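You operate a simulated robot arm through the tools that you are given. There is no shell and no other tool.

Carry out the task below with a simulated robot arm. There is one attempt and no reset: what you move stays moved.

Task
Test grey pot J-62 for set, then stand it on the square for its result.
Fine: pot in the tester's dock, arm over, plunger down, arm aside, then move it; the other pots stay untested.

Only the result counts: the job must be done as asked and must still hold three seconds after the hand-in. Knocking over, shifting, dropping, spilling or breaking anything else fails it.

Robot
A 6-joint arm with a two-finger parallel gripper, fixed in place. Base frame: the origin is at the foot of the arm, x ahead of it, y to its left, z up; the work surface is at about z = 800. Readings come in mm, degrees, newtons and seconds.
With the tool pointing down near the work surface it reaches from about 260 to 680 mm from the base axis. Its first joint turns from -66.0 to 66.0 degrees. Payload 2.9 kg.
The tool frame sits at the grasp point between the pads (the TCP): z along the fingers, y along the line on which they close. The tips reach 30 mm beyond it. Largest opening 110 mm; finger width 20, thickness 10; the body of the gripper, 48 by 112 mm, starts 55 mm behind the TCP.
Orientation is that of the tool frame in the base frame, as [roll, pitch, yaw] about the fixed x, y, z axes, in that order (R = Rz(yaw) Ry(pitch) Rx(roll)). With the fingers straight down and closing along the base's y, the tool's x points along the base's -x, its y along +y and its z along -z.

Tools
- The arm moves only by the tool jog_arm. Its argument "series" is a list of rows, each a list of 7 numbers: the shift along the tool's x, y, z in cm, then the turn, a rotation vector about the tool's x, y, z in degrees, then the finger opening in cm, from 0 to 11. In form: [[tx, ty, tz, rx, ry, rz, gripper], ...]. A call has 1 to 20 rows; each row is the pose to reach, as a shift and turn from the pose commanded when the call began, along the tool's axes at that moment. Each row takes 0.2 s and may step no farther than 50 mm and 8.6 degrees from the row before; otherwise, or with a gripper value out of range, the whole call is refused. Where a pose cannot be reached the arm comes as near as it can. A force on the tool above 40 N (or 10 N above the force at the start of the call, whichever is more), or a blocked arm, ends the call early, and 0.2 s more pass. Each finger travels about 108 mm/s and halts on what it meets, pressing with about 33 N; the grip force reading is that of the motor and also rises with nothing between the fingers. The clock runs only during rows and for 0.2 s after the last one: add rows that repeat a pose to give the fingers time. It gives the time, the measured TCP pose, the force on the tool (base axes), the opening and the grip force at its end, in the units of the frame above (readings bear some noise), with the torque about the TCP (base axes, N m) and any sound that the robot's microphone picked up.
- Cameras (640 x 400 px; columns grow to the right, rows downward): "scene" is fixed at [60.5, 417.9, 1396.9]; the picture's right is [-0.90, -0.44, 0.00], its down [-0.21, 0.42, -0.88] and it looks along [0.39, -0.79, -0.47] (base axes); focal length 336 px, centre (320, 200). "wrist" rides on the gripper at [72, 17, -103] in the tool frame; the picture's right is [-0.23, 0.97, 0.00], its down [-0.76, -0.18, -0.62] and it looks along [-0.61, -0.14, 0.78] (tool axes); focal length 222 px, centre (320, 200). There is no depth. A picture from a camera that has moved, and an enlarged one, comes with that camera's place and axes in the base frame and with its lens.
- snapshot(camera): a new picture of that camera. No time passes.
- inspect(camera, box): a new picture of the part [left, top, right, bottom] of that camera's present view, enlarged. No time passes.
- hand_in(): hands the job in; it is judged then, once.

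Places have to be worked out from the pictures, the camera data and where the tool is seen. Open the gripper and draw the arm clear of the work before you hand the job in, unless the task says otherwise.

The tools are called after "Call:" by a JSON object that holds its "name" and its "arguments". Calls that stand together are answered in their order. jog_arm: Moves the arm, as the interface text tells. Its arguments: {"type":"object","properties":{"series":{"type":"array","items":{"type":"array","items":{"type":"number"}}}},"required":["series"]} The other tools are called the same way: snapshot (camera) takes a picture; inspect (camera, box) takes an enlarged picture of a part of a camera's view; hand_in () hands the job in.

At the start:

```text
time: 0.0
ee_pos: [354.5, -289.5, 1204.8]
tcp_rot: [-180.0, 0.1, 180.0]
contact_force: [-0.9, -0.3, 0.2]
wrist_torque: [0.02, 0.02, -0.02]
opening: 110.0
finger_force: 0.0
```

scene: 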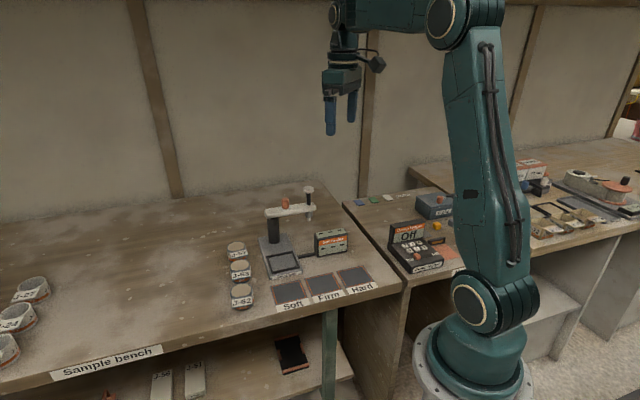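
wrist: 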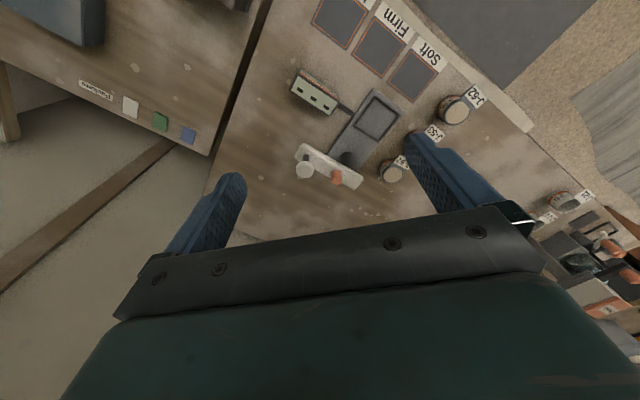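

I'll begin by enlarging the tester area in both cameras to read the labels and work out positions.

Call:
{"name": "inspect", "arguments": {"camera": "scene", "box": [210, 170, 410, 320]}}

Call:
{"name": "inspect", "arguments": {"camera": "wrist", "box": [270, 0, 510, 200]}}

Call:
{"name": "inspect", "arguments": {"camera": "scene", "box": [220, 180, 320, 250]}}

Call:
{"name": "inspect", "arguments": {"camera": "scene", "box": [210, 235, 310, 315]}}

```text
2.67 times, centred on (310, 245) of scene
camera zoom: at [60.5, 417.9, 1396.9], right [-0.9, -0.44, 0.0], down [-0.21, 0.42, -0.88], along [0.39, -0.79, -0.47], focal length 896 px, centre (347, 80)
```

zoom: 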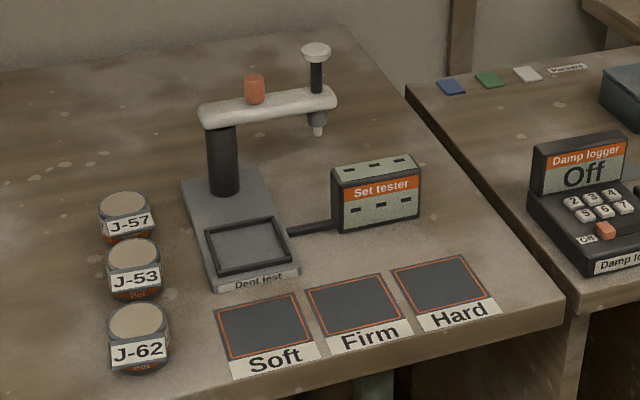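

```text
2.00 times, centred on (390, 100) of wrist
camera zoom: at [282.0, -275.2, 1309.8], right [0.23, 0.97, 0.0], down [0.76, -0.18, 0.62], along [0.61, -0.14, -0.78], focal length 444 px, centre (180, 400)
```

zoom: 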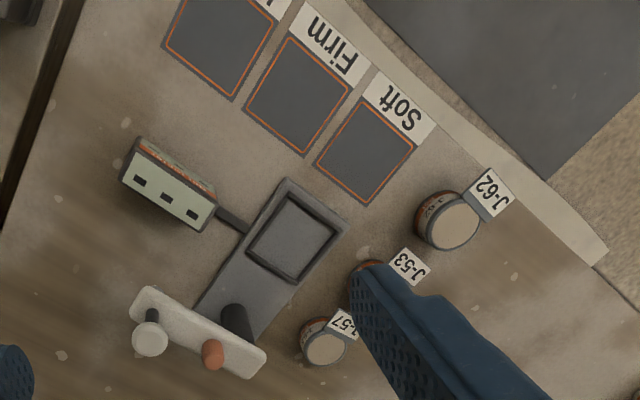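

```text
5.71 times, centred on (270, 215) of scene
camera zoom: at [60.5, 417.9, 1396.9], right [-0.9, -0.44, 0.0], down [-0.21, 0.42, -0.88], along [0.39, -0.79, -0.47], focal length 1919 px, centre (606, 114)
```

zoom: 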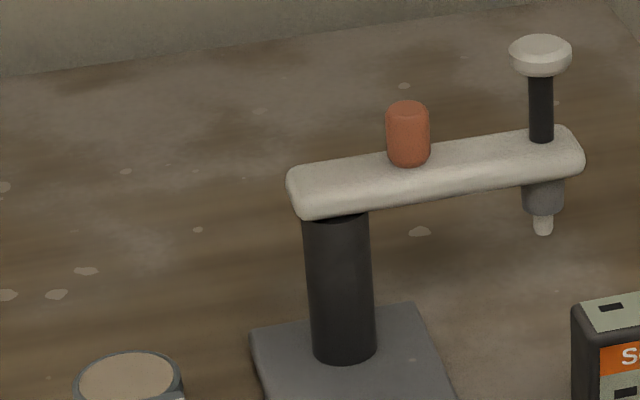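

```text
5.00 times, centred on (260, 275) of scene
camera zoom: at [60.5, 417.9, 1396.9], right [-0.9, -0.44, 0.0], down [-0.21, 0.42, -0.88], along [0.39, -0.79, -0.47], focal length 1679 px, centre (620, -175)
```

zoom: 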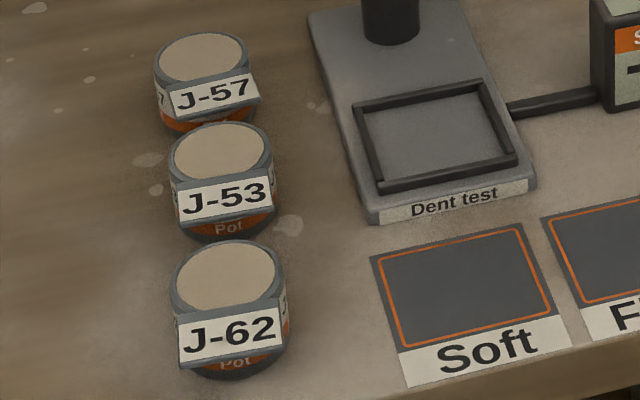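

The J-62 pot is at about (489, -34) with its top near z = 840. The tester dock is at about (473, -190), its column near (549, -265), and the arm is swung aside with the plunger at about (477, -349). I'm moving to hover over J-62 with the fingers turned 45° so they clear the tag.

Call:
{"name": "jog_arm", "arguments": {"series": [[-1.5, 2.84, 2.5, 0, 0, 5, 11], [-3, 5.68, 5, 0, 0, 10, 11], [-4.5, 8.52, 7.5, 0, 0, 15, 11], [-6, 11.36, 10, 0, 0, 20, 11], [-7.5, 14.2, 12.5, 0, 0, 25, 11], [-9, 17.04, 15, 0, 0, 30, 11], [-10.5, 19.88, 17.5, 0, 0, 35, 11], [-12, 22.72, 20, 0, 0, 40, 11], [-13.45, 25.55, 22.5, 0, 0, 45, 11], [-13.45, 25.55, 22.5, 0, 0, 45, 11]]}}

```text
time: 2.2
ee_pos: [489.6, -34.9, 977.6]
tcp_rot: [-179.9, -0.1, 135.0]
contact_force: [-0.2, 0.6, 0.0]
wrist_torque: [0.01, -0.02, 0.02]
opening: 110.2
finger_force: 0.1
```

The arm is hovering over J-62 at z ≈ 978. I'm taking wrist and scene pictures to refine the position.

Call:
{"name": "snapshot", "arguments": {"camera": "wrist"}}

Call:
{"name": "snapshot", "arguments": {"camera": "scene"}}

Call:
{"name": "inspect", "arguments": {"camera": "wrist", "box": [200, 80, 440, 230]}}

```text
taken
camera wrist: at [451.9, 27.1, 1082.4], right [0.85, 0.53, 0.0], down [0.41, -0.66, 0.62], along [0.33, -0.53, -0.78], focal length 222 px, centre (320, 200)
```

wrist: 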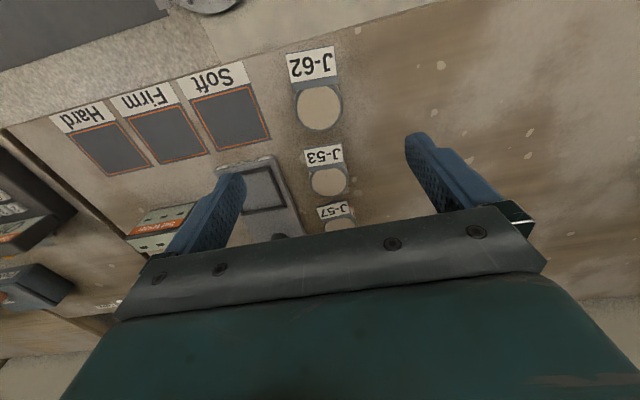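

```text
taken
```

scene: 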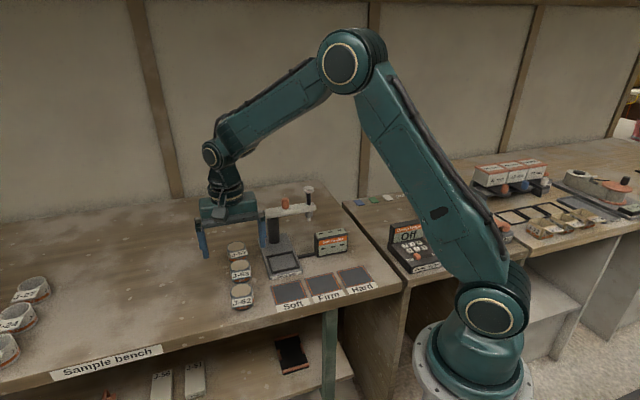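

```text
2.67 times, centred on (320, 155) of wrist
camera zoom: at [451.9, 27.1, 1082.4], right [0.85, 0.53, 0.0], down [0.41, -0.66, 0.62], along [0.33, -0.53, -0.78], focal length 592 px, centre (320, 320)
```

zoom: 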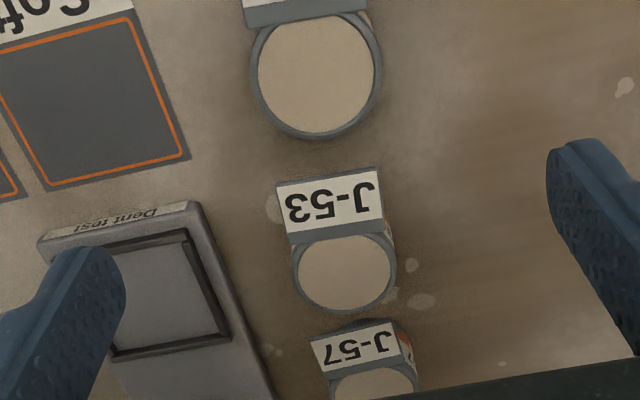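

The refined J-62 position is (489, -33.5), with diameter about 52 mm and top at z ≈ 840. Before gripping, I'll move over the dock at the same height to measure it from above.

Call:
{"name": "jog_arm", "arguments": {"series": [[-2.47, -3.02, 0, 0, 0, 0, 11], [-4.93, -6.03, 0, 0, 0, 0, 11], [-7.4, -9.05, 0, 0, 0, 0, 11], [-9.86, -12.06, 0, 0, 0, 0, 11], [-9.86, -12.06, 0, 0, 0, 0, 11]]}}

Call:
{"name": "snapshot", "arguments": {"camera": "wrist"}}

Call:
{"name": "inspect", "arguments": {"camera": "wrist", "box": [220, 60, 420, 210]}}

Call:
{"name": "inspect", "arguments": {"camera": "scene", "box": [230, 170, 350, 290]}}

```text
time: 3.4
ee_pos: [475.5, -189.9, 981.8]
tcp_rot: [179.9, 0.0, 135.1]
contact_force: [0.0, 0.3, 0.8]
wrist_torque: [-0.01, 0.01, 0.0]
opening: 110.1
finger_force: 0.0
```

```text
taken
camera wrist: at [435.8, -127.4, 1085.9], right [0.85, 0.53, 0.0], down [0.41, -0.66, 0.62], along [0.33, -0.53, -0.78], focal length 222 px, centre (320, 200)
```

wrist: 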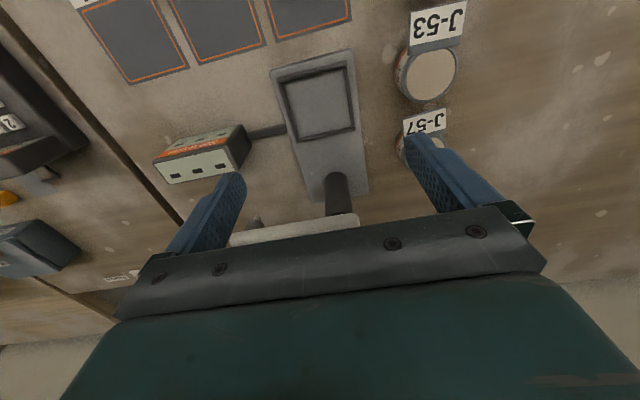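

```text
2.67 times, centred on (320, 135) of wrist
camera zoom: at [435.8, -127.4, 1085.9], right [0.85, 0.53, 0.0], down [0.41, -0.66, 0.62], along [0.33, -0.53, -0.78], focal length 592 px, centre (320, 373)
```

zoom: 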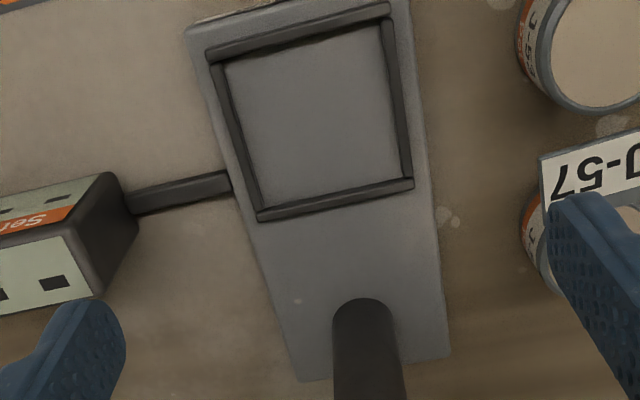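

```text
3.33 times, centred on (290, 230) of scene
camera zoom: at [60.5, 417.9, 1396.9], right [-0.9, -0.44, 0.0], down [-0.21, 0.42, -0.88], along [0.39, -0.79, -0.47], focal length 1119 px, centre (420, 100)
```

zoom: 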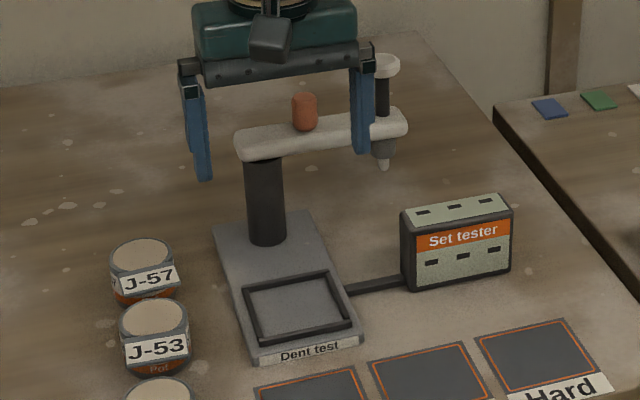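

The dock's inner opening is about 64 mm, centred near (474.5, -190.5), and the column is near (556, -271.5). I'm going back over J-62 and lowering part way so I can check alignment before closing.

Call:
{"name": "jog_arm", "arguments": {"series": [[2.02, 2.41, 0, 0, 0, 0, 11], [4.03, 4.82, 0, 0, 0, 0, 11], [6.05, 7.24, 0, 0, 0, 0, 11], [8.06, 9.65, 0, 0, 0, 0, 11], [10.08, 12.06, 0, 0, 0, 0, 11], [10.08, 12.06, 4, 0, 0, 0, 11], [10.08, 12.06, 8, 0, 0, 0, 11], [10.08, 12.06, 8, 0, 0, 0, 11]]}}

Call:
{"name": "snapshot", "arguments": {"camera": "wrist"}}

Call:
{"name": "inspect", "arguments": {"camera": "scene", "box": [190, 170, 310, 320]}}

```text
time: 5.2
ee_pos: [488.1, -34.0, 897.8]
tcp_rot: [180.0, 0.0, 134.9]
contact_force: [-0.6, -0.4, 0.2]
wrist_torque: [-0.01, 0.01, 0.01]
opening: 110.0
finger_force: 0.0
```

```text
taken
camera wrist: at [449.1, 28.5, 1003.6], right [0.85, 0.53, 0.0], down [0.41, -0.66, 0.62], along [0.33, -0.53, -0.78], focal length 222 px, centre (320, 200)
```

wrist: 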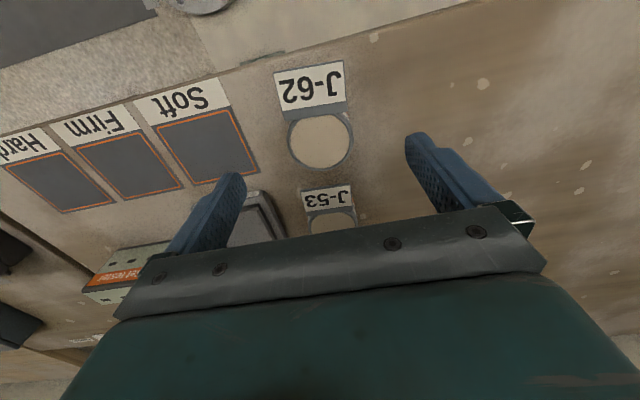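

```text
2.67 times, centred on (250, 245) of scene
camera zoom: at [60.5, 417.9, 1396.9], right [-0.9, -0.44, 0.0], down [-0.21, 0.42, -0.88], along [0.39, -0.79, -0.47], focal length 896 px, centre (507, 80)
```

zoom: 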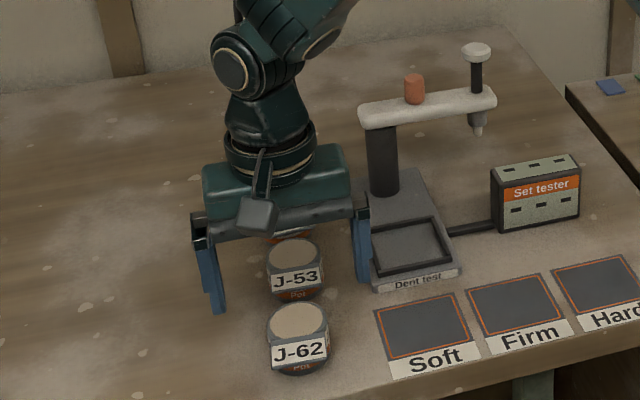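

J-62 is centred between the fingers at about (488.3, -33.5). I'm lowering to TCP z ≈ 847 and closing on the pot.

Call:
{"name": "jog_arm", "arguments": {"series": [[0, 0, 2, 0, 0, 0, 11], [0, 0, 4, 0, 0, 0, 11], [0, 0, 5.2, 0, 0, 0, 11], [0, 0, 5.2, 0, 0, 0, 9], [0, 0, 5.2, 0, 0, 0, 7], [0, 0, 5.2, 0, 0, 0, 6], [0, 0, 5.2, 0, 0, 0, 5], [0, 0, 5.2, 0, 0, 0, 4.5], [0, 0, 5.2, 0, 0, 0, 4.5], [0, 0, 5.2, 0, 0, 0, 4.5]]}}

Call:
{"name": "snapshot", "arguments": {"camera": "wrist"}}

Call:
{"name": "inspect", "arguments": {"camera": "scene", "box": [190, 170, 310, 320]}}

```text
time: 7.4
ee_pos: [487.2, -32.4, 846.6]
tcp_rot: [-179.9, 0.0, 135.0]
contact_force: [0.2, -1.2, 4.4]
wrist_torque: [0.06, -0.05, -0.02]
opening: 50.9
finger_force: 32.6
```

```text
taken
camera wrist: at [448.2, 29.5, 952.0], right [0.85, 0.53, 0.0], down [0.41, -0.66, 0.62], along [0.33, -0.53, -0.78], focal length 222 px, centre (320, 200)
```

wrist: 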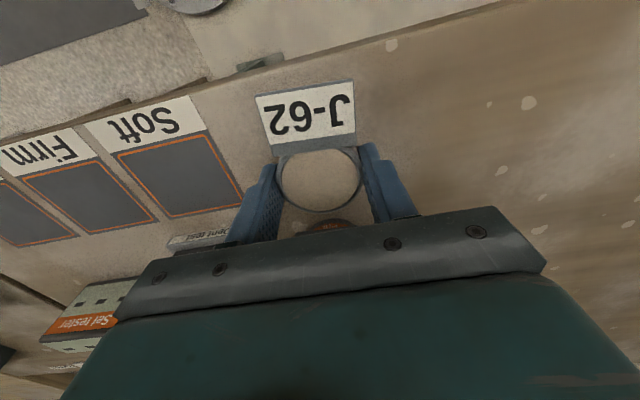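

```text
2.67 times, centred on (250, 245) of scene
camera zoom: at [60.4, 417.9, 1396.9], right [-0.9, -0.44, 0.0], down [-0.21, 0.42, -0.88], along [0.39, -0.79, -0.47], focal length 896 px, centre (507, 80)
```

zoom: 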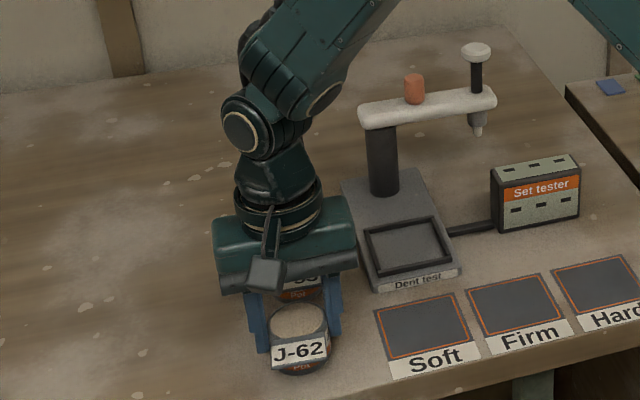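

J-62 is gripped at a 50.9 mm opening. I'm lifting it about 6 cm and carrying it over the dock, then I'll check before lowering.

Call:
{"name": "jog_arm", "arguments": {"series": [[0, 0, -2, 0, 0, 0, 4.5], [0, 0, -4, 0, 0, 0, 4.5], [0, 0, -6, 0, 0, 0, 4.5], [-2.02, -2.39, -6, 0, 0, 0, 4.5], [-4.04, -4.78, -6, 0, 0, 0, 4.5], [-6.07, -7.18, -6, 0, 0, 0, 4.5], [-8.09, -9.57, -6, 0, 0, 0, 4.5], [-10.11, -11.96, -6, 0, 0, 0, 4.5], [-10.11, -11.96, -6, 0, 0, 0, 4.5], [-10.11, -11.96, -6, 0, 0, 0, 4.5]]}}

Call:
{"name": "snapshot", "arguments": {"camera": "wrist"}}

Call:
{"name": "inspect", "arguments": {"camera": "scene", "box": [210, 170, 350, 310]}}

Call:
{"name": "inspect", "arguments": {"camera": "wrist", "box": [220, 70, 420, 220]}}

```text
time: 9.6
ee_pos: [475.5, -189.5, 908.0]
tcp_rot: [180.0, 0.0, 135.0]
contact_force: [-0.2, 0.2, -0.5]
wrist_torque: [0.0, 0.0, 0.0]
opening: 50.6
finger_force: 33.0
```

```text
taken
camera wrist: at [435.4, -127.7, 1013.7], right [0.85, 0.53, 0.0], down [0.41, -0.66, 0.62], along [0.33, -0.53, -0.78], focal length 222 px, centre (320, 200)
```

wrist: 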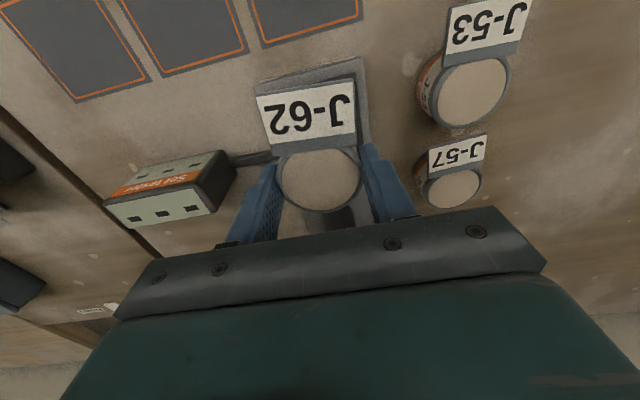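

```text
2.86 times, centred on (280, 240) of scene
camera zoom: at [60.5, 417.9, 1396.9], right [-0.9, -0.44, 0.0], down [-0.21, 0.42, -0.88], along [0.39, -0.79, -0.47], focal length 960 px, centre (434, 86)
```

zoom: 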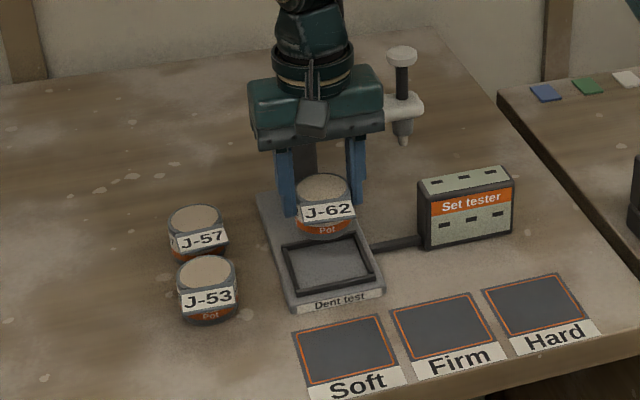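

```text
2.67 times, centred on (320, 145) of wrist
camera zoom: at [435.4, -127.7, 1013.7], right [0.85, 0.53, 0.0], down [0.41, -0.66, 0.62], along [0.33, -0.53, -0.78], focal length 592 px, centre (320, 347)
```

zoom: 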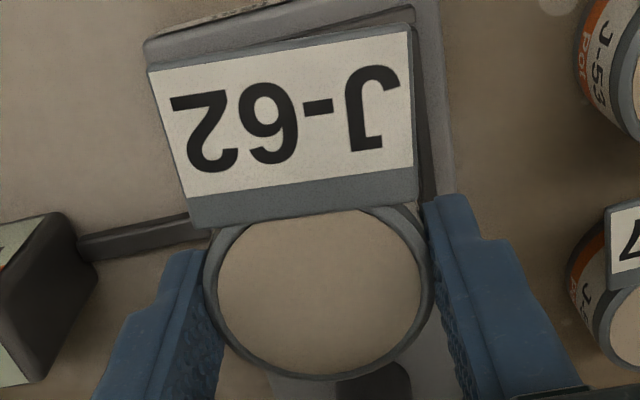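

The pot is held level over the dock. I'm lowering part way, to just above the rails, to check centring.

Call:
{"name": "jog_arm", "arguments": {"series": [[0, 0, 1.5, 0, 0, 0, 4.5], [0, 0, 3, 0, 0, 0, 4.5], [0, 0, 3, 0, 0, 0, 4.5]]}}

Call:
{"name": "inspect", "arguments": {"camera": "scene", "box": [240, 220, 320, 290]}}

Call:
{"name": "inspect", "arguments": {"camera": "wrist", "box": [220, 70, 420, 220]}}

```text
time: 10.4
ee_pos: [474.2, -188.4, 877.3]
tcp_rot: [-180.0, 0.0, 134.9]
contact_force: [0.1, -0.6, -0.5]
wrist_torque: [-0.03, -0.02, 0.03]
opening: 50.6
finger_force: 33.1
```

```text
5.71 times, centred on (280, 255) of scene
camera zoom: at [60.5, 417.9, 1396.9], right [-0.9, -0.44, 0.0], down [-0.21, 0.42, -0.88], along [0.39, -0.79, -0.47], focal length 1919 px, centre (549, -114)
```

zoom: 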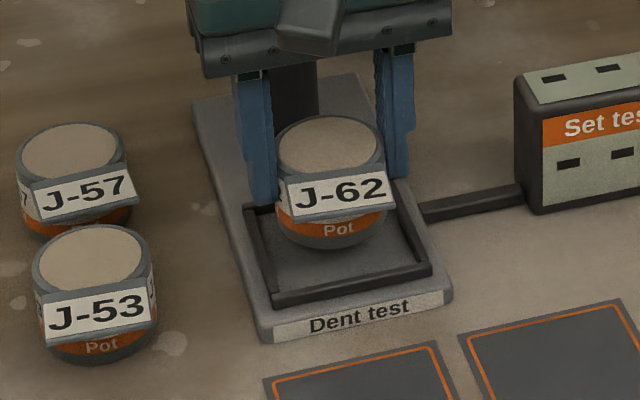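

```text
2.67 times, centred on (320, 145) of wrist
camera zoom: at [434.8, -127.2, 983.2], right [0.85, 0.53, 0.0], down [0.41, -0.66, 0.62], along [0.33, -0.53, -0.78], focal length 592 px, centre (320, 347)
```

zoom: 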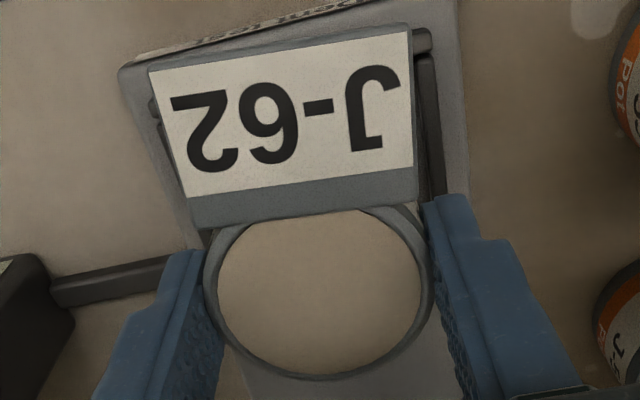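

The pot looks centred over the dock within about 2 mm. I'm lowering slowly and watching the force.

Call:
{"name": "jog_arm", "arguments": {"series": [[0, 0, 0.5, 0, 0, 0, 4.5], [0, 0, 1.0, 0, 0, 0, 4.5], [0, 0, 1.4, 0, 0, 0, 4.5], [0, 0, 1.6, 0, 0, 0, 4.5], [0, 0, 1.6, 0, 0, 0, 4.5]]}}

Call:
{"name": "inspect", "arguments": {"camera": "scene", "box": [240, 220, 320, 290]}}

```text
time: 11.6
ee_pos: [473.4, -189.0, 861.7]
tcp_rot: [179.9, 0.1, 135.1]
contact_force: [-0.6, 0.1, -1.1]
wrist_torque: [0.0, -0.01, 0.0]
opening: 50.5
finger_force: 32.9
```

```text
5.71 times, centred on (280, 255) of scene
camera zoom: at [60.5, 417.9, 1396.9], right [-0.9, -0.44, 0.0], down [-0.21, 0.42, -0.88], along [0.39, -0.79, -0.47], focal length 1919 px, centre (549, -114)
```

zoom: 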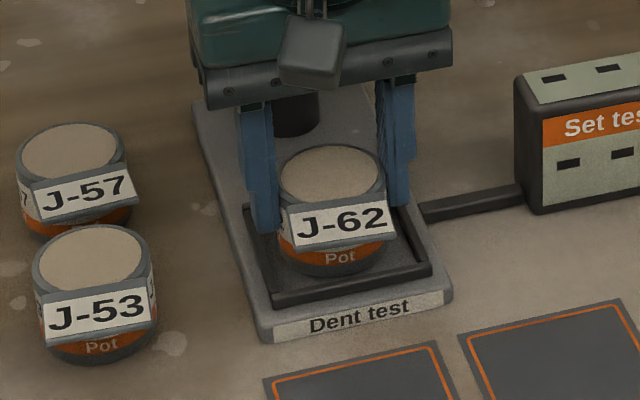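

No contact yet. I'm lowering in small steps until the pot touches the plate.

Call:
{"name": "jog_arm", "arguments": {"series": [[0, 0, 0.1, 0, 0, 0, 4.5], [0, 0, 0.2, 0, 0, 0, 4.5], [0, 0, 0.3, 0, 0, 0, 4.5], [0, 0, 0.3, 0, 0, 0, 4.5]]}}

```text
time: 12.6
ee_pos: [473.8, -190.1, 860.1]
tcp_rot: [179.9, -0.1, 135.0]
contact_force: [0.2, 0.3, 2.3]
wrist_torque: [-0.02, 0.13, 0.04]
opening: 50.7
finger_force: 33.4
```

A slight upward force and a torque are showing, so contact may be starting. I'm going down another 2 mm.

Call:
{"name": "jog_arm", "arguments": {"series": [[0, 0, 0.1, 0, 0, 0, 4.5], [0, 0, 0.1, 0, 0, 0, 4.5], [0, 0, 0.2, 0, 0, 0, 4.5], [0, 0, 0.2, 0, 0, 0, 4.5]]}}

Call:
{"name": "inspect", "arguments": {"camera": "scene", "box": [240, 220, 320, 290]}}

Call:
{"name": "inspect", "arguments": {"camera": "wrist", "box": [220, 70, 420, 220]}}

```text
time: 13.6
ee_pos: [475.1, -190.8, 858.4]
tcp_rot: [179.9, 0.1, 135.1]
contact_force: [-8.5, 3.7, 29.2]
wrist_torque: [0.16, 0.52, 0.03]
opening: 50.2
finger_force: 33.0
```

```text
5.71 times, centred on (280, 255) of scene
camera zoom: at [59.9, 418.2, 1396.8], right [-0.9, -0.44, 0.0], down [-0.21, 0.42, -0.88], along [0.39, -0.79, -0.47], focal length 1919 px, centre (549, -114)
```

zoom: 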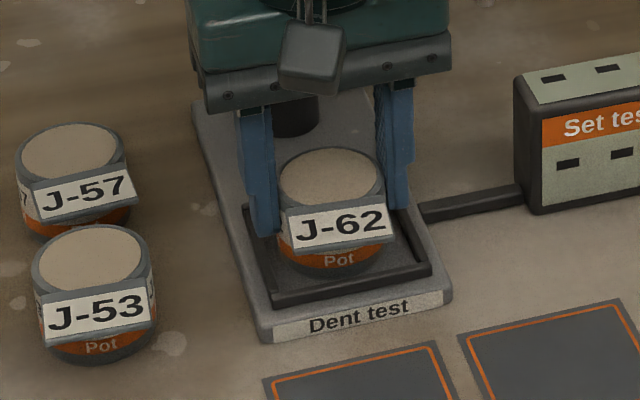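

```text
2.67 times, centred on (320, 145) of wrist
camera zoom: at [435.7, -128.0, 963.8], right [0.85, 0.53, 0.0], down [0.41, -0.66, 0.62], along [0.33, -0.53, -0.78], focal length 592 px, centre (320, 347)
```

zoom: 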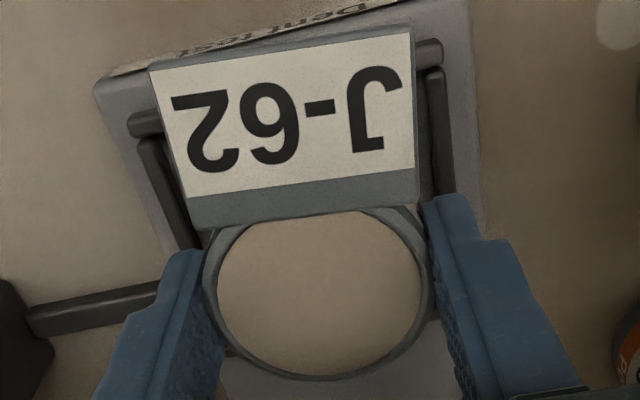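

The pot is resting on the plate: bottom at about 811, with a 29 N press and the force line near the centre. I'll relax the press by 2 mm, open the fingers to 8 cm, and rise clear.

Call:
{"name": "jog_arm", "arguments": {"series": [[0, 0, -0.2, 0, 0, 0, 4.5], [0, 0, -0.2, 0, 0, 0, 4.5], [0, 0, -0.2, 0, 0, 0, 5.5], [0, 0, -0.2, 0, 0, 0, 6.5], [0, 0, -0.2, 0, 0, 0, 8], [0, 0, -0.2, 0, 0, 0, 8], [0, 0, -2, 0, 0, 0, 8], [0, 0, -6, 0, 0, 0, 8], [0, 0, -10, 0, 0, 0, 8], [0, 0, -14, 0, 0, 0, 8], [0, 0, -18, 0, 0, 0, 8], [0, 0, -18, 0, 0, 0, 8]]}}

Call:
{"name": "snapshot", "arguments": {"camera": "wrist"}}

Call:
{"name": "inspect", "arguments": {"camera": "scene", "box": [240, 220, 320, 290]}}

Call:
{"name": "inspect", "arguments": {"camera": "wrist", "box": [220, 60, 420, 210]}}

```text
time: 16.2
ee_pos: [474.2, -191.5, 1037.0]
tcp_rot: [-180.0, 0.1, 135.0]
contact_force: [-0.5, 0.7, -0.2]
wrist_torque: [-0.02, -0.01, 0.01]
opening: 80.0
finger_force: 0.1
```

```text
taken
camera wrist: at [434.3, -129.6, 1142.0], right [0.85, 0.53, 0.0], down [0.41, -0.66, 0.62], along [0.33, -0.53, -0.78], focal length 222 px, centre (320, 200)
```

wrist: 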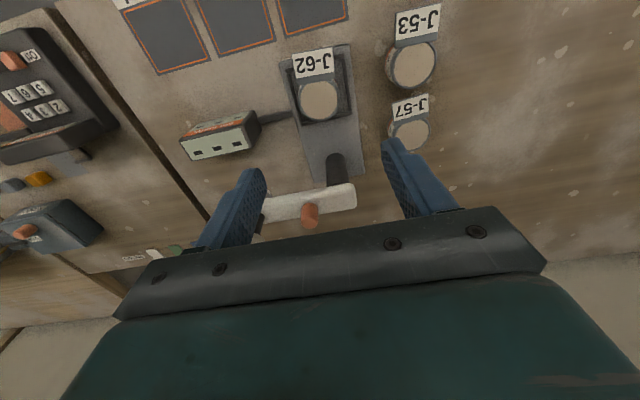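

```text
5.71 times, centred on (280, 255) of scene
camera zoom: at [60.5, 417.9, 1396.9], right [-0.9, -0.44, 0.0], down [-0.21, 0.42, -0.88], along [0.39, -0.79, -0.47], focal length 1919 px, centre (549, -114)
```

zoom: 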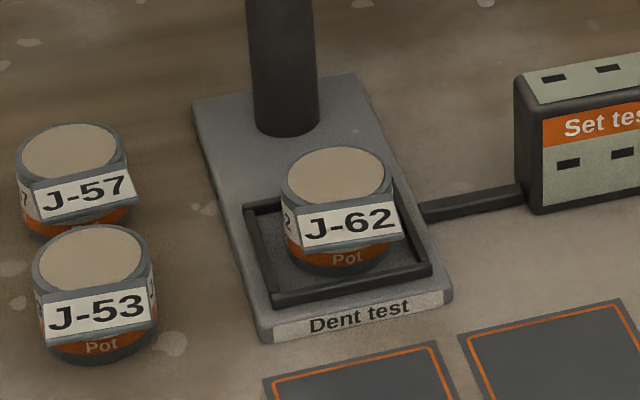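

```text
2.67 times, centred on (320, 135) of wrist
camera zoom: at [434.3, -129.6, 1142.0], right [0.85, 0.53, 0.0], down [0.41, -0.66, 0.62], along [0.33, -0.53, -0.78], focal length 592 px, centre (320, 373)
```

zoom: 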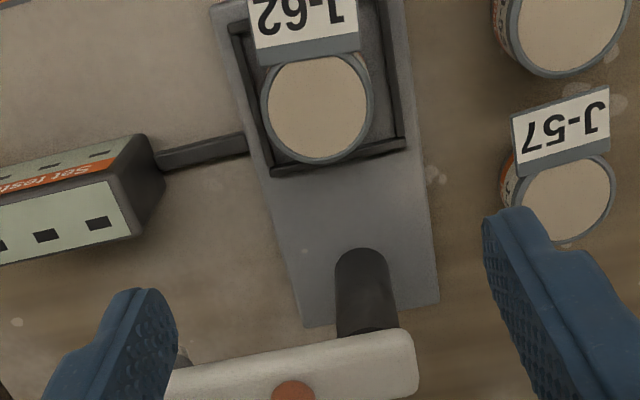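

J-62 sits flat inside the dock rails at about (474.5, -193). Next I'm moving above the arm's orange knob, near (527, -300), and turning the fingers so they close across the arm.

Call:
{"name": "jog_arm", "arguments": {"series": [[-1.15, -0.4, 0, 0, 0, -8.2, 8], [-2.3, -0.8, 0, 0, 0, -16.4, 8], [-3.45, -1.2, 0, 0, 0, -24.6, 8], [-4.6, -1.6, 0, 0, 0, -32.8, 8], [-5.75, -2.0, 0, 0, 0, -41, 8], [-6.9, -2.4, 0, 0, 0, -49.2, 8], [-8.05, -2.8, 0, 0, 0, -57.4, 8], [-9.2, -3.2, 0, 0, 0, -65.6, 8], [-10.3, -3.6, 0, 0, 0, -73.8, 8], [-11.46, -3.96, 0, 0, 0, -82, 8], [-11.46, -3.96, 0, 0, 0, -90, 8], [-11.46, -3.96, 0, 0, 0, -90, 8]]}}

Call:
{"name": "snapshot", "arguments": {"camera": "wrist"}}

Call:
{"name": "snapshot", "arguments": {"camera": "scene"}}

Call:
{"name": "inspect", "arguments": {"camera": "wrist", "box": [220, 60, 420, 210]}}

```text
time: 18.8
ee_pos: [527.2, -299.6, 1034.7]
tcp_rot: [179.9, -0.1, -134.9]
contact_force: [0.4, -0.8, -0.2]
wrist_torque: [-0.02, 0.0, 0.03]
opening: 79.8
finger_force: 0.1
```

```text
taken
camera wrist: at [464.5, -339.9, 1141.1], right [-0.53, 0.85, 0.0], down [0.66, 0.41, 0.62], along [0.53, 0.33, -0.78], focal length 222 px, centre (320, 200)
```

wrist: 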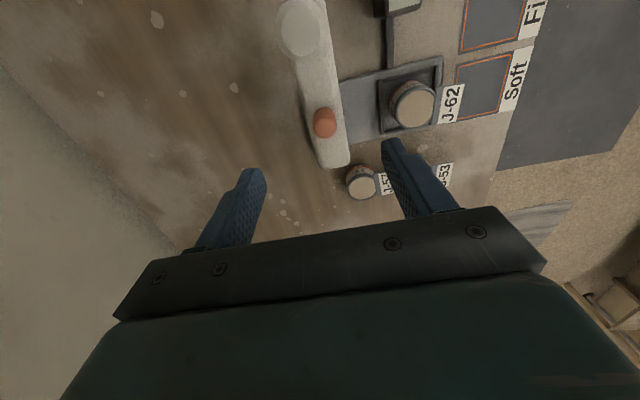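

```text
taken
```

scene: 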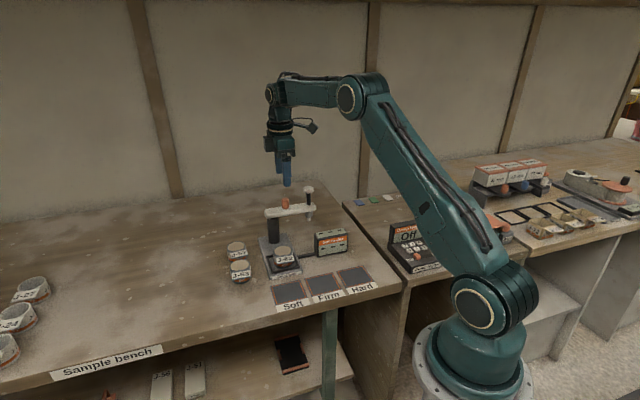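

```text
2.67 times, centred on (320, 135) of wrist
camera zoom: at [464.5, -339.9, 1141.1], right [-0.53, 0.85, 0.0], down [0.66, 0.41, 0.62], along [0.53, 0.33, -0.78], focal length 592 px, centre (320, 373)
```

zoom: 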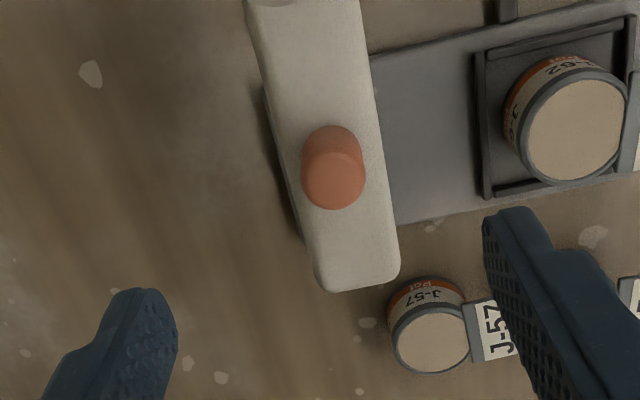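

The knob reads about (526, -297), dia ~21, and the column axis about (555, -269), so the knob sits at a radius of about 40 mm and the plunger at about 114 mm. I'm shifting a few mm, descending around the knob and gripping it.

Call:
{"name": "jog_arm", "arguments": {"series": [[-0.2, 0.4, 0, 0, 0, 0, 7], [-0.2, 0.4, 3, 0, 0, 0, 6], [-0.2, 0.4, 6, 0, 0, 0, 6], [-0.2, 0.4, 8, 0, 0, 0, 6], [-0.2, 0.4, 8, 0, 0, 0, 6]]}}

Call:
{"name": "inspect", "arguments": {"camera": "wrist", "box": [220, 80, 420, 230]}}

Call:
{"name": "inspect", "arguments": {"camera": "scene", "box": [230, 140, 350, 230]}}

```text
time: 20.0
ee_pos: [525.6, -294.9, 955.8]
tcp_rot: [179.9, 0.0, -135.1]
contact_force: [-0.4, 0.3, 0.6]
wrist_torque: [0.0, 0.0, -0.02]
opening: 60.0
finger_force: 0.1
```

```text
2.67 times, centred on (320, 155) of wrist
camera zoom: at [463.3, -334.6, 1061.1], right [-0.53, 0.85, 0.0], down [0.66, 0.41, 0.62], along [0.53, 0.33, -0.78], focal length 592 px, centre (320, 320)
```

zoom: 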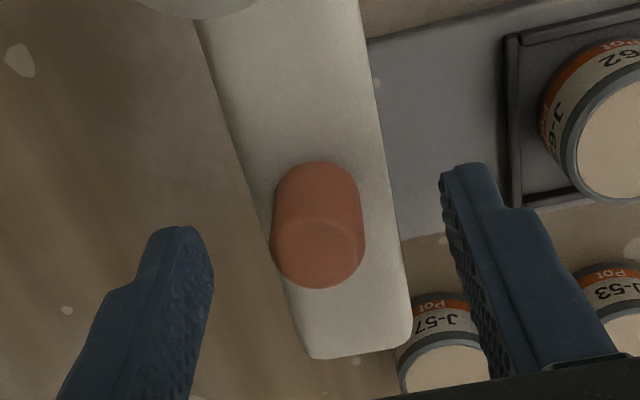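

```text
4.44 times, centred on (290, 185) of scene
camera zoom: at [60.5, 417.9, 1396.9], right [-0.9, -0.44, 0.0], down [-0.21, 0.42, -0.88], along [0.39, -0.79, -0.47], focal length 1493 px, centre (453, 267)
```

zoom: 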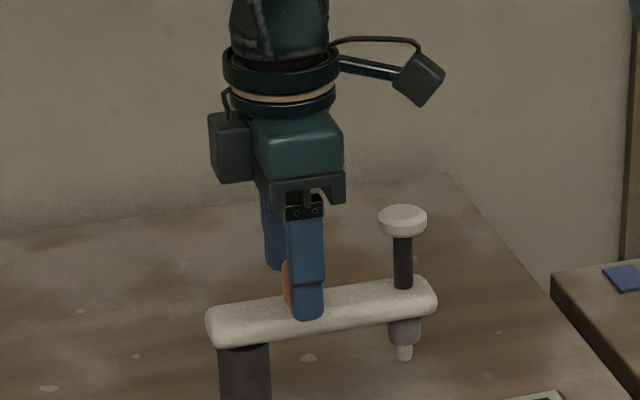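

The knob is centred to within a few mm. I'm making a small correction and closing the fingers on it.

Call:
{"name": "jog_arm", "arguments": {"series": [[0.3, 0.1, 0, 0, 0, 0, 6], [0.3, 0.1, 0, 0, 0, 0, 4], [0.3, 0.1, 0, 0, 0, 0, 2.5], [0.3, 0.1, 0, 0, 0, 0, 1.5], [0.3, 0.1, 0, 0, 0, 0, 1.5], [0.3, 0.1, 0, 0, 0, 0, 1.5]]}}

Call:
{"name": "inspect", "arguments": {"camera": "wrist", "box": [220, 80, 420, 230]}}

```text
time: 21.4
ee_pos: [523.6, -295.8, 956.9]
tcp_rot: [179.9, 0.0, -135.0]
contact_force: [0.6, -2.5, 0.7]
wrist_torque: [0.33, 0.19, -0.02]
opening: 21.2
finger_force: 45.3
```

```text
2.67 times, centred on (320, 155) of wrist
camera zoom: at [460.1, -336.7, 1062.4], right [-0.53, 0.85, 0.0], down [0.66, 0.41, 0.62], along [0.53, 0.33, -0.78], focal length 592 px, centre (320, 320)
```

zoom: 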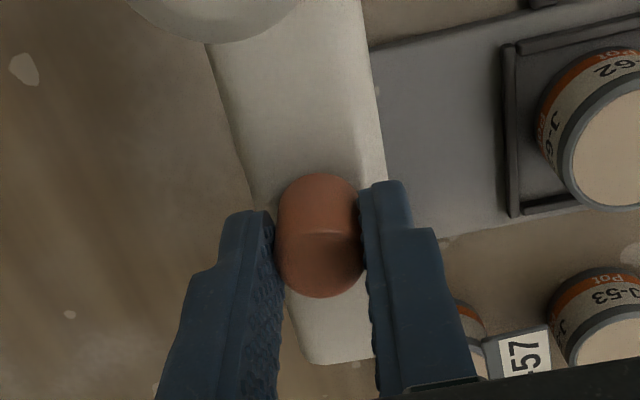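

The knob is held at 21 mm. I'm starting the swing toward the dock on a 40 mm arc, with the first 24° as a check.

Call:
{"name": "jog_arm", "arguments": {"series": [[-0.01, 0.28, 0, 0, 0, 4, 1.5], [-0.039, 0.557, 0, 0, 0, 8, 1.5], [-0.087, 0.832, 0, 0, 0, 12, 1.5], [-0.155, 1.103, 0, 0, 0, 16, 1.5], [-0.241, 1.368, 0, 0, 0, 20, 1.5], [-0.346, 1.627, 0, 0, 0, 24, 1.5], [-0.346, 1.627, 0, 0, 0, 24, 1.5]]}}

Call:
{"name": "inspect", "arguments": {"camera": "wrist", "box": [220, 80, 420, 230]}}

Call:
{"name": "inspect", "arguments": {"camera": "scene", "box": [230, 150, 350, 290]}}

```text
time: 23.0
ee_pos: [513.7, -282.7, 957.7]
tcp_rot: [180.0, -0.1, -159.1]
contact_force: [1.3, -3.9, 0.1]
wrist_torque: [0.08, 0.85, -0.18]
opening: 21.1
finger_force: 44.7
```

```text
2.67 times, centred on (320, 155) of wrist
camera zoom: at [440.6, -293.2, 1062.4], right [-0.14, 0.99, 0.0], down [0.77, 0.11, 0.62], along [0.62, 0.08, -0.78], focal length 592 px, centre (320, 320)
```

zoom: 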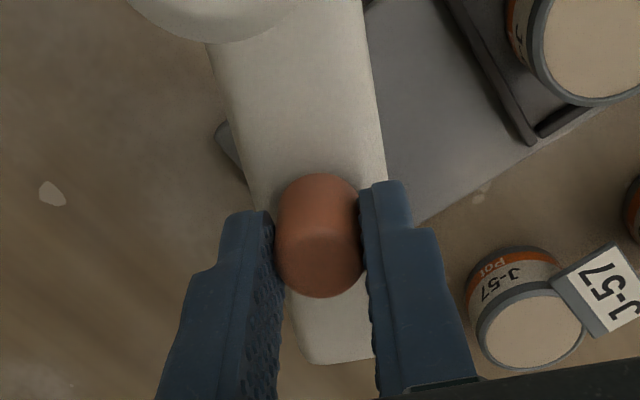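

```text
2.86 times, centred on (290, 220) of scene
camera zoom: at [60.6, 417.8, 1396.9], right [-0.9, -0.44, 0.0], down [-0.21, 0.42, -0.88], along [0.39, -0.79, -0.47], focal length 960 px, centre (406, 143)
```

zoom: 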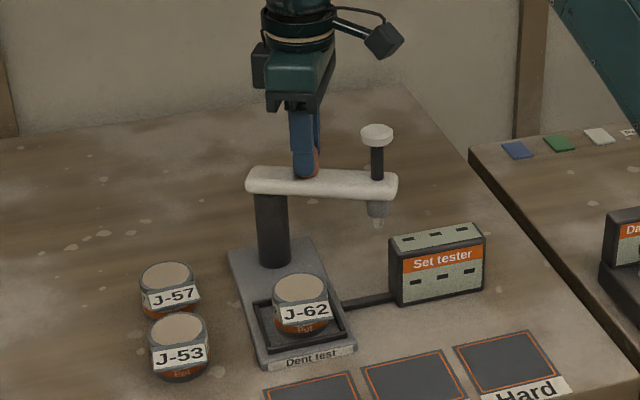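

The arm swings freely with the grip (forces under 5 N). I'm continuing the arc another 60° to 84° total, then checking how it lines up over the pot.

Call:
{"name": "jog_arm", "arguments": {"series": [[-0.022, 0.418, 0, 0, 0, 6, 1.5], [-0.087, 0.832, 0, 0, 0, 12, 1.5], [-0.196, 1.236, 0, 0, 0, 18, 1.5], [-0.346, 1.627, 0, 0, 0, 24, 1.5], [-0.536, 2.0, 0, 0, 0, 30, 1.5], [-0.764, 2.351, 0, 0, 0, 36, 1.5], [-1.027, 2.677, 0, 0, 0, 42, 1.5], [-1.323, 2.973, 0, 0, 0, 48, 1.5], [-1.649, 3.236, 0, 0, 0, 54, 1.5], [-2.0, 3.464, 0, 0, 0, 60, 1.5], [-2.0, 3.464, 0, 0, 0, 60, 1.5]]}}

Call:
{"name": "snapshot", "arguments": {"camera": "wrist"}}

Call:
{"name": "inspect", "arguments": {"camera": "scene", "box": [230, 150, 350, 290]}}

```text
time: 25.4
ee_pos: [520.9, -242.6, 957.9]
tcp_rot: [179.9, 0.3, 140.9]
contact_force: [10.3, -12.6, 12.5]
wrist_torque: [-0.99, -0.27, -0.13]
opening: 21.1
finger_force: 45.1
```

```text
taken
camera wrist: at [474.8, -184.2, 1062.0], right [0.79, 0.61, 0.0], down [0.47, -0.62, 0.63], along [0.38, -0.5, -0.78], focal length 222 px, centre (320, 200)
```

wrist: 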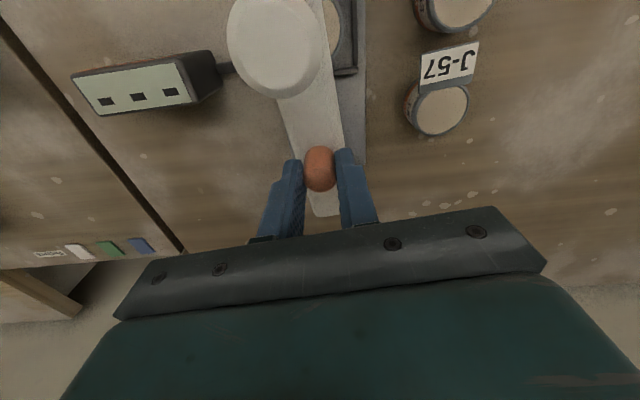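

```text
2.86 times, centred on (290, 220) of scene
camera zoom: at [60.6, 417.7, 1396.9], right [-0.9, -0.44, 0.0], down [-0.21, 0.42, -0.88], along [0.39, -0.79, -0.47], focal length 960 px, centre (406, 143)
```

zoom: 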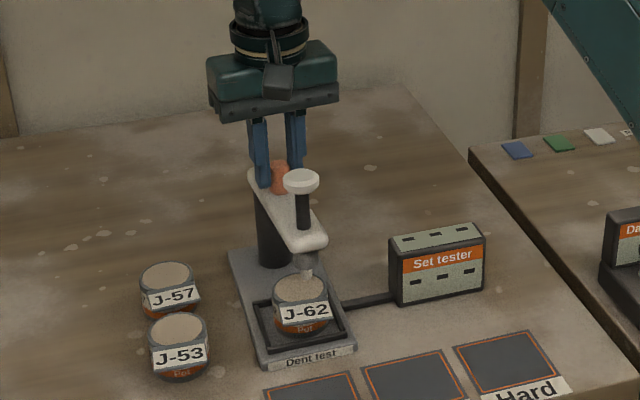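

It is at 84° with the plunger almost over the pot, and a small radial load suggests my radius is a little large. I'm finishing the last 6° with a slight inward correction.

Call:
{"name": "jog_arm", "arguments": {"series": [[-0.1, 0.0, 0, 0, 0, 0, 1.5], [-0.15, 0.2, 0, 0, 0, 3, 1.5], [-0.2, 0.4, 0, 0, 0, 6, 1.5], [-0.2, 0.4, 0, 0, 0, 6, 1.5]]}}

Call:
{"name": "snapshot", "arguments": {"camera": "wrist"}}

Call:
{"name": "inspect", "arguments": {"camera": "scene", "box": [230, 170, 350, 290]}}

Call:
{"name": "inspect", "arguments": {"camera": "scene", "box": [250, 190, 310, 270]}}

```text
time: 26.4
ee_pos: [522.4, -239.8, 956.9]
tcp_rot: [-180.0, -0.1, 134.9]
contact_force: [-10.2, -7.8, 23.7]
wrist_torque: [0.65, 0.45, 0.09]
opening: 21.5
finger_force: 45.5
```

```text
taken
camera wrist: at [484.3, -177.6, 1062.1], right [0.85, 0.53, 0.0], down [0.41, -0.67, 0.62], along [0.33, -0.53, -0.78], focal length 222 px, centre (320, 200)
```

wrist: 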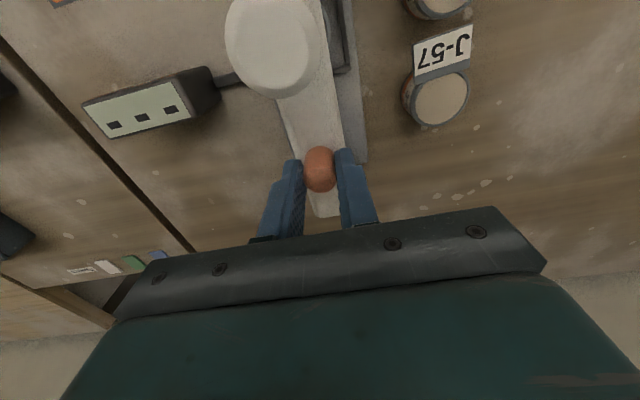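

```text
3.33 times, centred on (290, 230) of scene
camera zoom: at [59.9, 417.9, 1396.9], right [-0.9, -0.44, 0.0], down [-0.21, 0.42, -0.88], along [0.39, -0.79, -0.47], focal length 1119 px, centre (420, 100)
```

zoom: 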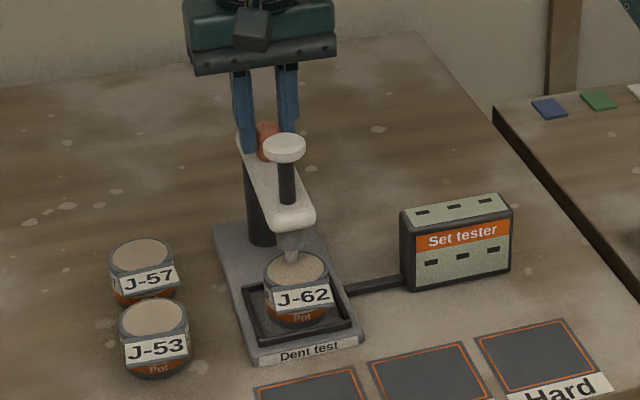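

```text
5.00 times, centred on (280, 230) of scene
camera zoom: at [59.9, 417.9, 1396.9], right [-0.9, -0.44, 0.0], down [-0.21, 0.42, -0.88], along [0.39, -0.79, -0.47], focal length 1679 px, centre (520, 50)
```

zoom: 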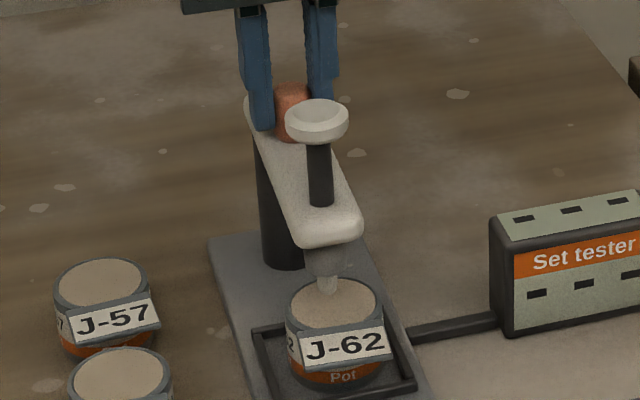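

The plunger disc reads about (474.4, -191.6), directly over the pot at (474.4, -194), and the arm appears to be at its stop. I'm releasing the knob, rising, closing the fingers and moving above the plunger disc.

Call:
{"name": "jog_arm", "arguments": {"series": [[0, 0, 0, 0, 0, 0, 2.5], [0, 0, 0, 0, 0, 0, 4], [0, 0, 0, 0, 0, 0, 6], [0, 0, -0.5, 0, 0, 0, 6], [0, 0, -4, 0, 0, 0, 6], [0, 0, -8.5, 0, 0, 0, 6], [2.5, 0, -8.5, 0, 0, 0, 4], [5, 0, -8.5, 0, 0, 0, 2], [6.95, 0, -8.5, 0, 0, 0, 0], [6.95, 0, -8.5, 0, 0, 0, 0], [6.95, 0, -8.5, 0, 0, 0, 0]]}}

Call:
{"name": "snapshot", "arguments": {"camera": "wrist"}}

Call:
{"name": "inspect", "arguments": {"camera": "scene", "box": [240, 150, 320, 280]}}

```text
time: 28.8
ee_pos: [474.5, -191.3, 1042.0]
tcp_rot: [180.0, 0.1, 135.0]
contact_force: [-0.3, -0.2, -0.1]
wrist_torque: [-0.01, 0.05, 0.01]
opening: 0.1
finger_force: 32.6
```

```text
taken
camera wrist: at [435.2, -128.6, 1147.1], right [0.85, 0.53, 0.0], down [0.41, -0.66, 0.62], along [0.33, -0.53, -0.78], focal length 222 px, centre (320, 200)
```

wrist: 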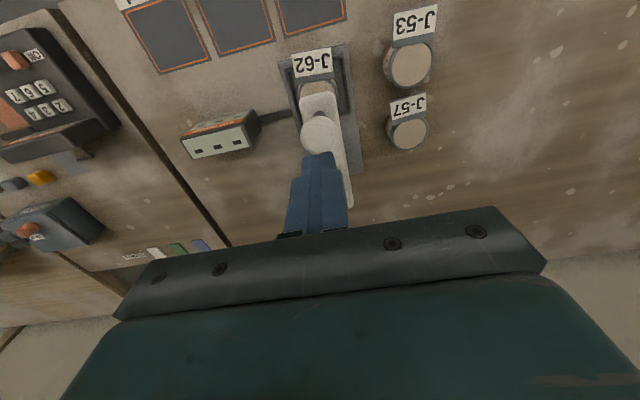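

```text
3.08 times, centred on (280, 215) of scene
camera zoom: at [60.5, 417.9, 1396.9], right [-0.9, -0.44, 0.0], down [-0.21, 0.42, -0.88], along [0.39, -0.79, -0.47], focal length 1033 px, centre (443, 154)
```

zoom: 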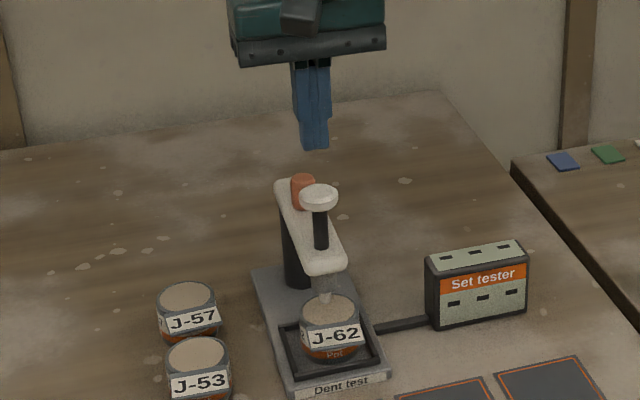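

The closed fingers are directly above the plunger disc. I'm lowering to just above it, then pressing gently to find contact.

Call:
{"name": "jog_arm", "arguments": {"series": [[0.1, 0, 2, 0, 0, 0, 0], [0.1, 0, 3.6, 0, 0, 0, 0], [0.1, 0, 4.0, 0, 0, 0, 0], [0.1, 0, 4.2, 0, 0, 0, 0], [0.1, 0, 4.4, 0, 0, 0, 0], [0.1, 0, 4.6, 0, 0, 0, 0], [0.1, 0, 4.6, 0, 0, 0, 0]]}}

Call:
{"name": "inspect", "arguments": {"camera": "scene", "box": [240, 180, 350, 280]}}

```text
time: 30.4
ee_pos: [474.4, -190.0, 994.4]
tcp_rot: [-180.0, 0.0, 135.2]
contact_force: [-0.6, 1.8, 1.4]
wrist_torque: [0.01, -0.03, 0.0]
opening: 0.0
finger_force: 32.9
```

```text
4.00 times, centred on (295, 230) of scene
camera zoom: at [60.5, 417.9, 1396.9], right [-0.9, -0.44, 0.0], down [-0.21, 0.42, -0.88], along [0.39, -0.79, -0.47], focal length 1343 px, centre (420, 80)
```

zoom: 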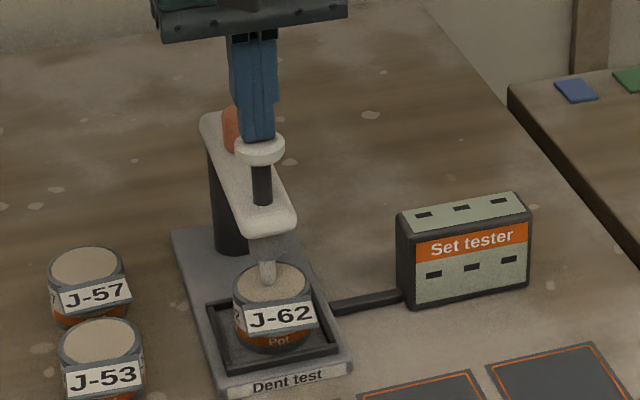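

Contact is just starting with very little force. I'm continuing to press down in small steps.

Call:
{"name": "jog_arm", "arguments": {"series": [[0, 0, 0.2, 0, 0, 0, 0], [0, 0, 0.4, 0, 0, 0, 0], [0, 0, 0.6, 0, 0, 0, 0], [0, 0, 0.8, 0, 0, 0, 0], [0, 0, 0.8, 0, 0, 0, 0]]}}

Call:
{"name": "inspect", "arguments": {"camera": "scene", "box": [240, 180, 350, 280]}}

```text
time: 31.6
ee_pos: [473.1, -191.9, 987.4]
tcp_rot: [-179.9, 0.0, 135.0]
contact_force: [1.0, -0.8, 2.0]
wrist_torque: [-0.02, -0.03, -0.01]
opening: 0.0
finger_force: 32.7
```

```text
4.00 times, centred on (295, 230) of scene
camera zoom: at [60.5, 417.9, 1396.9], right [-0.9, -0.44, 0.0], down [-0.21, 0.42, -0.88], along [0.39, -0.79, -0.47], focal length 1343 px, centre (420, 80)
```

zoom: 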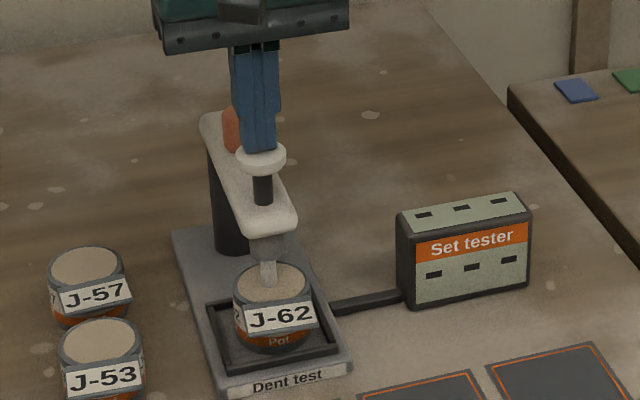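

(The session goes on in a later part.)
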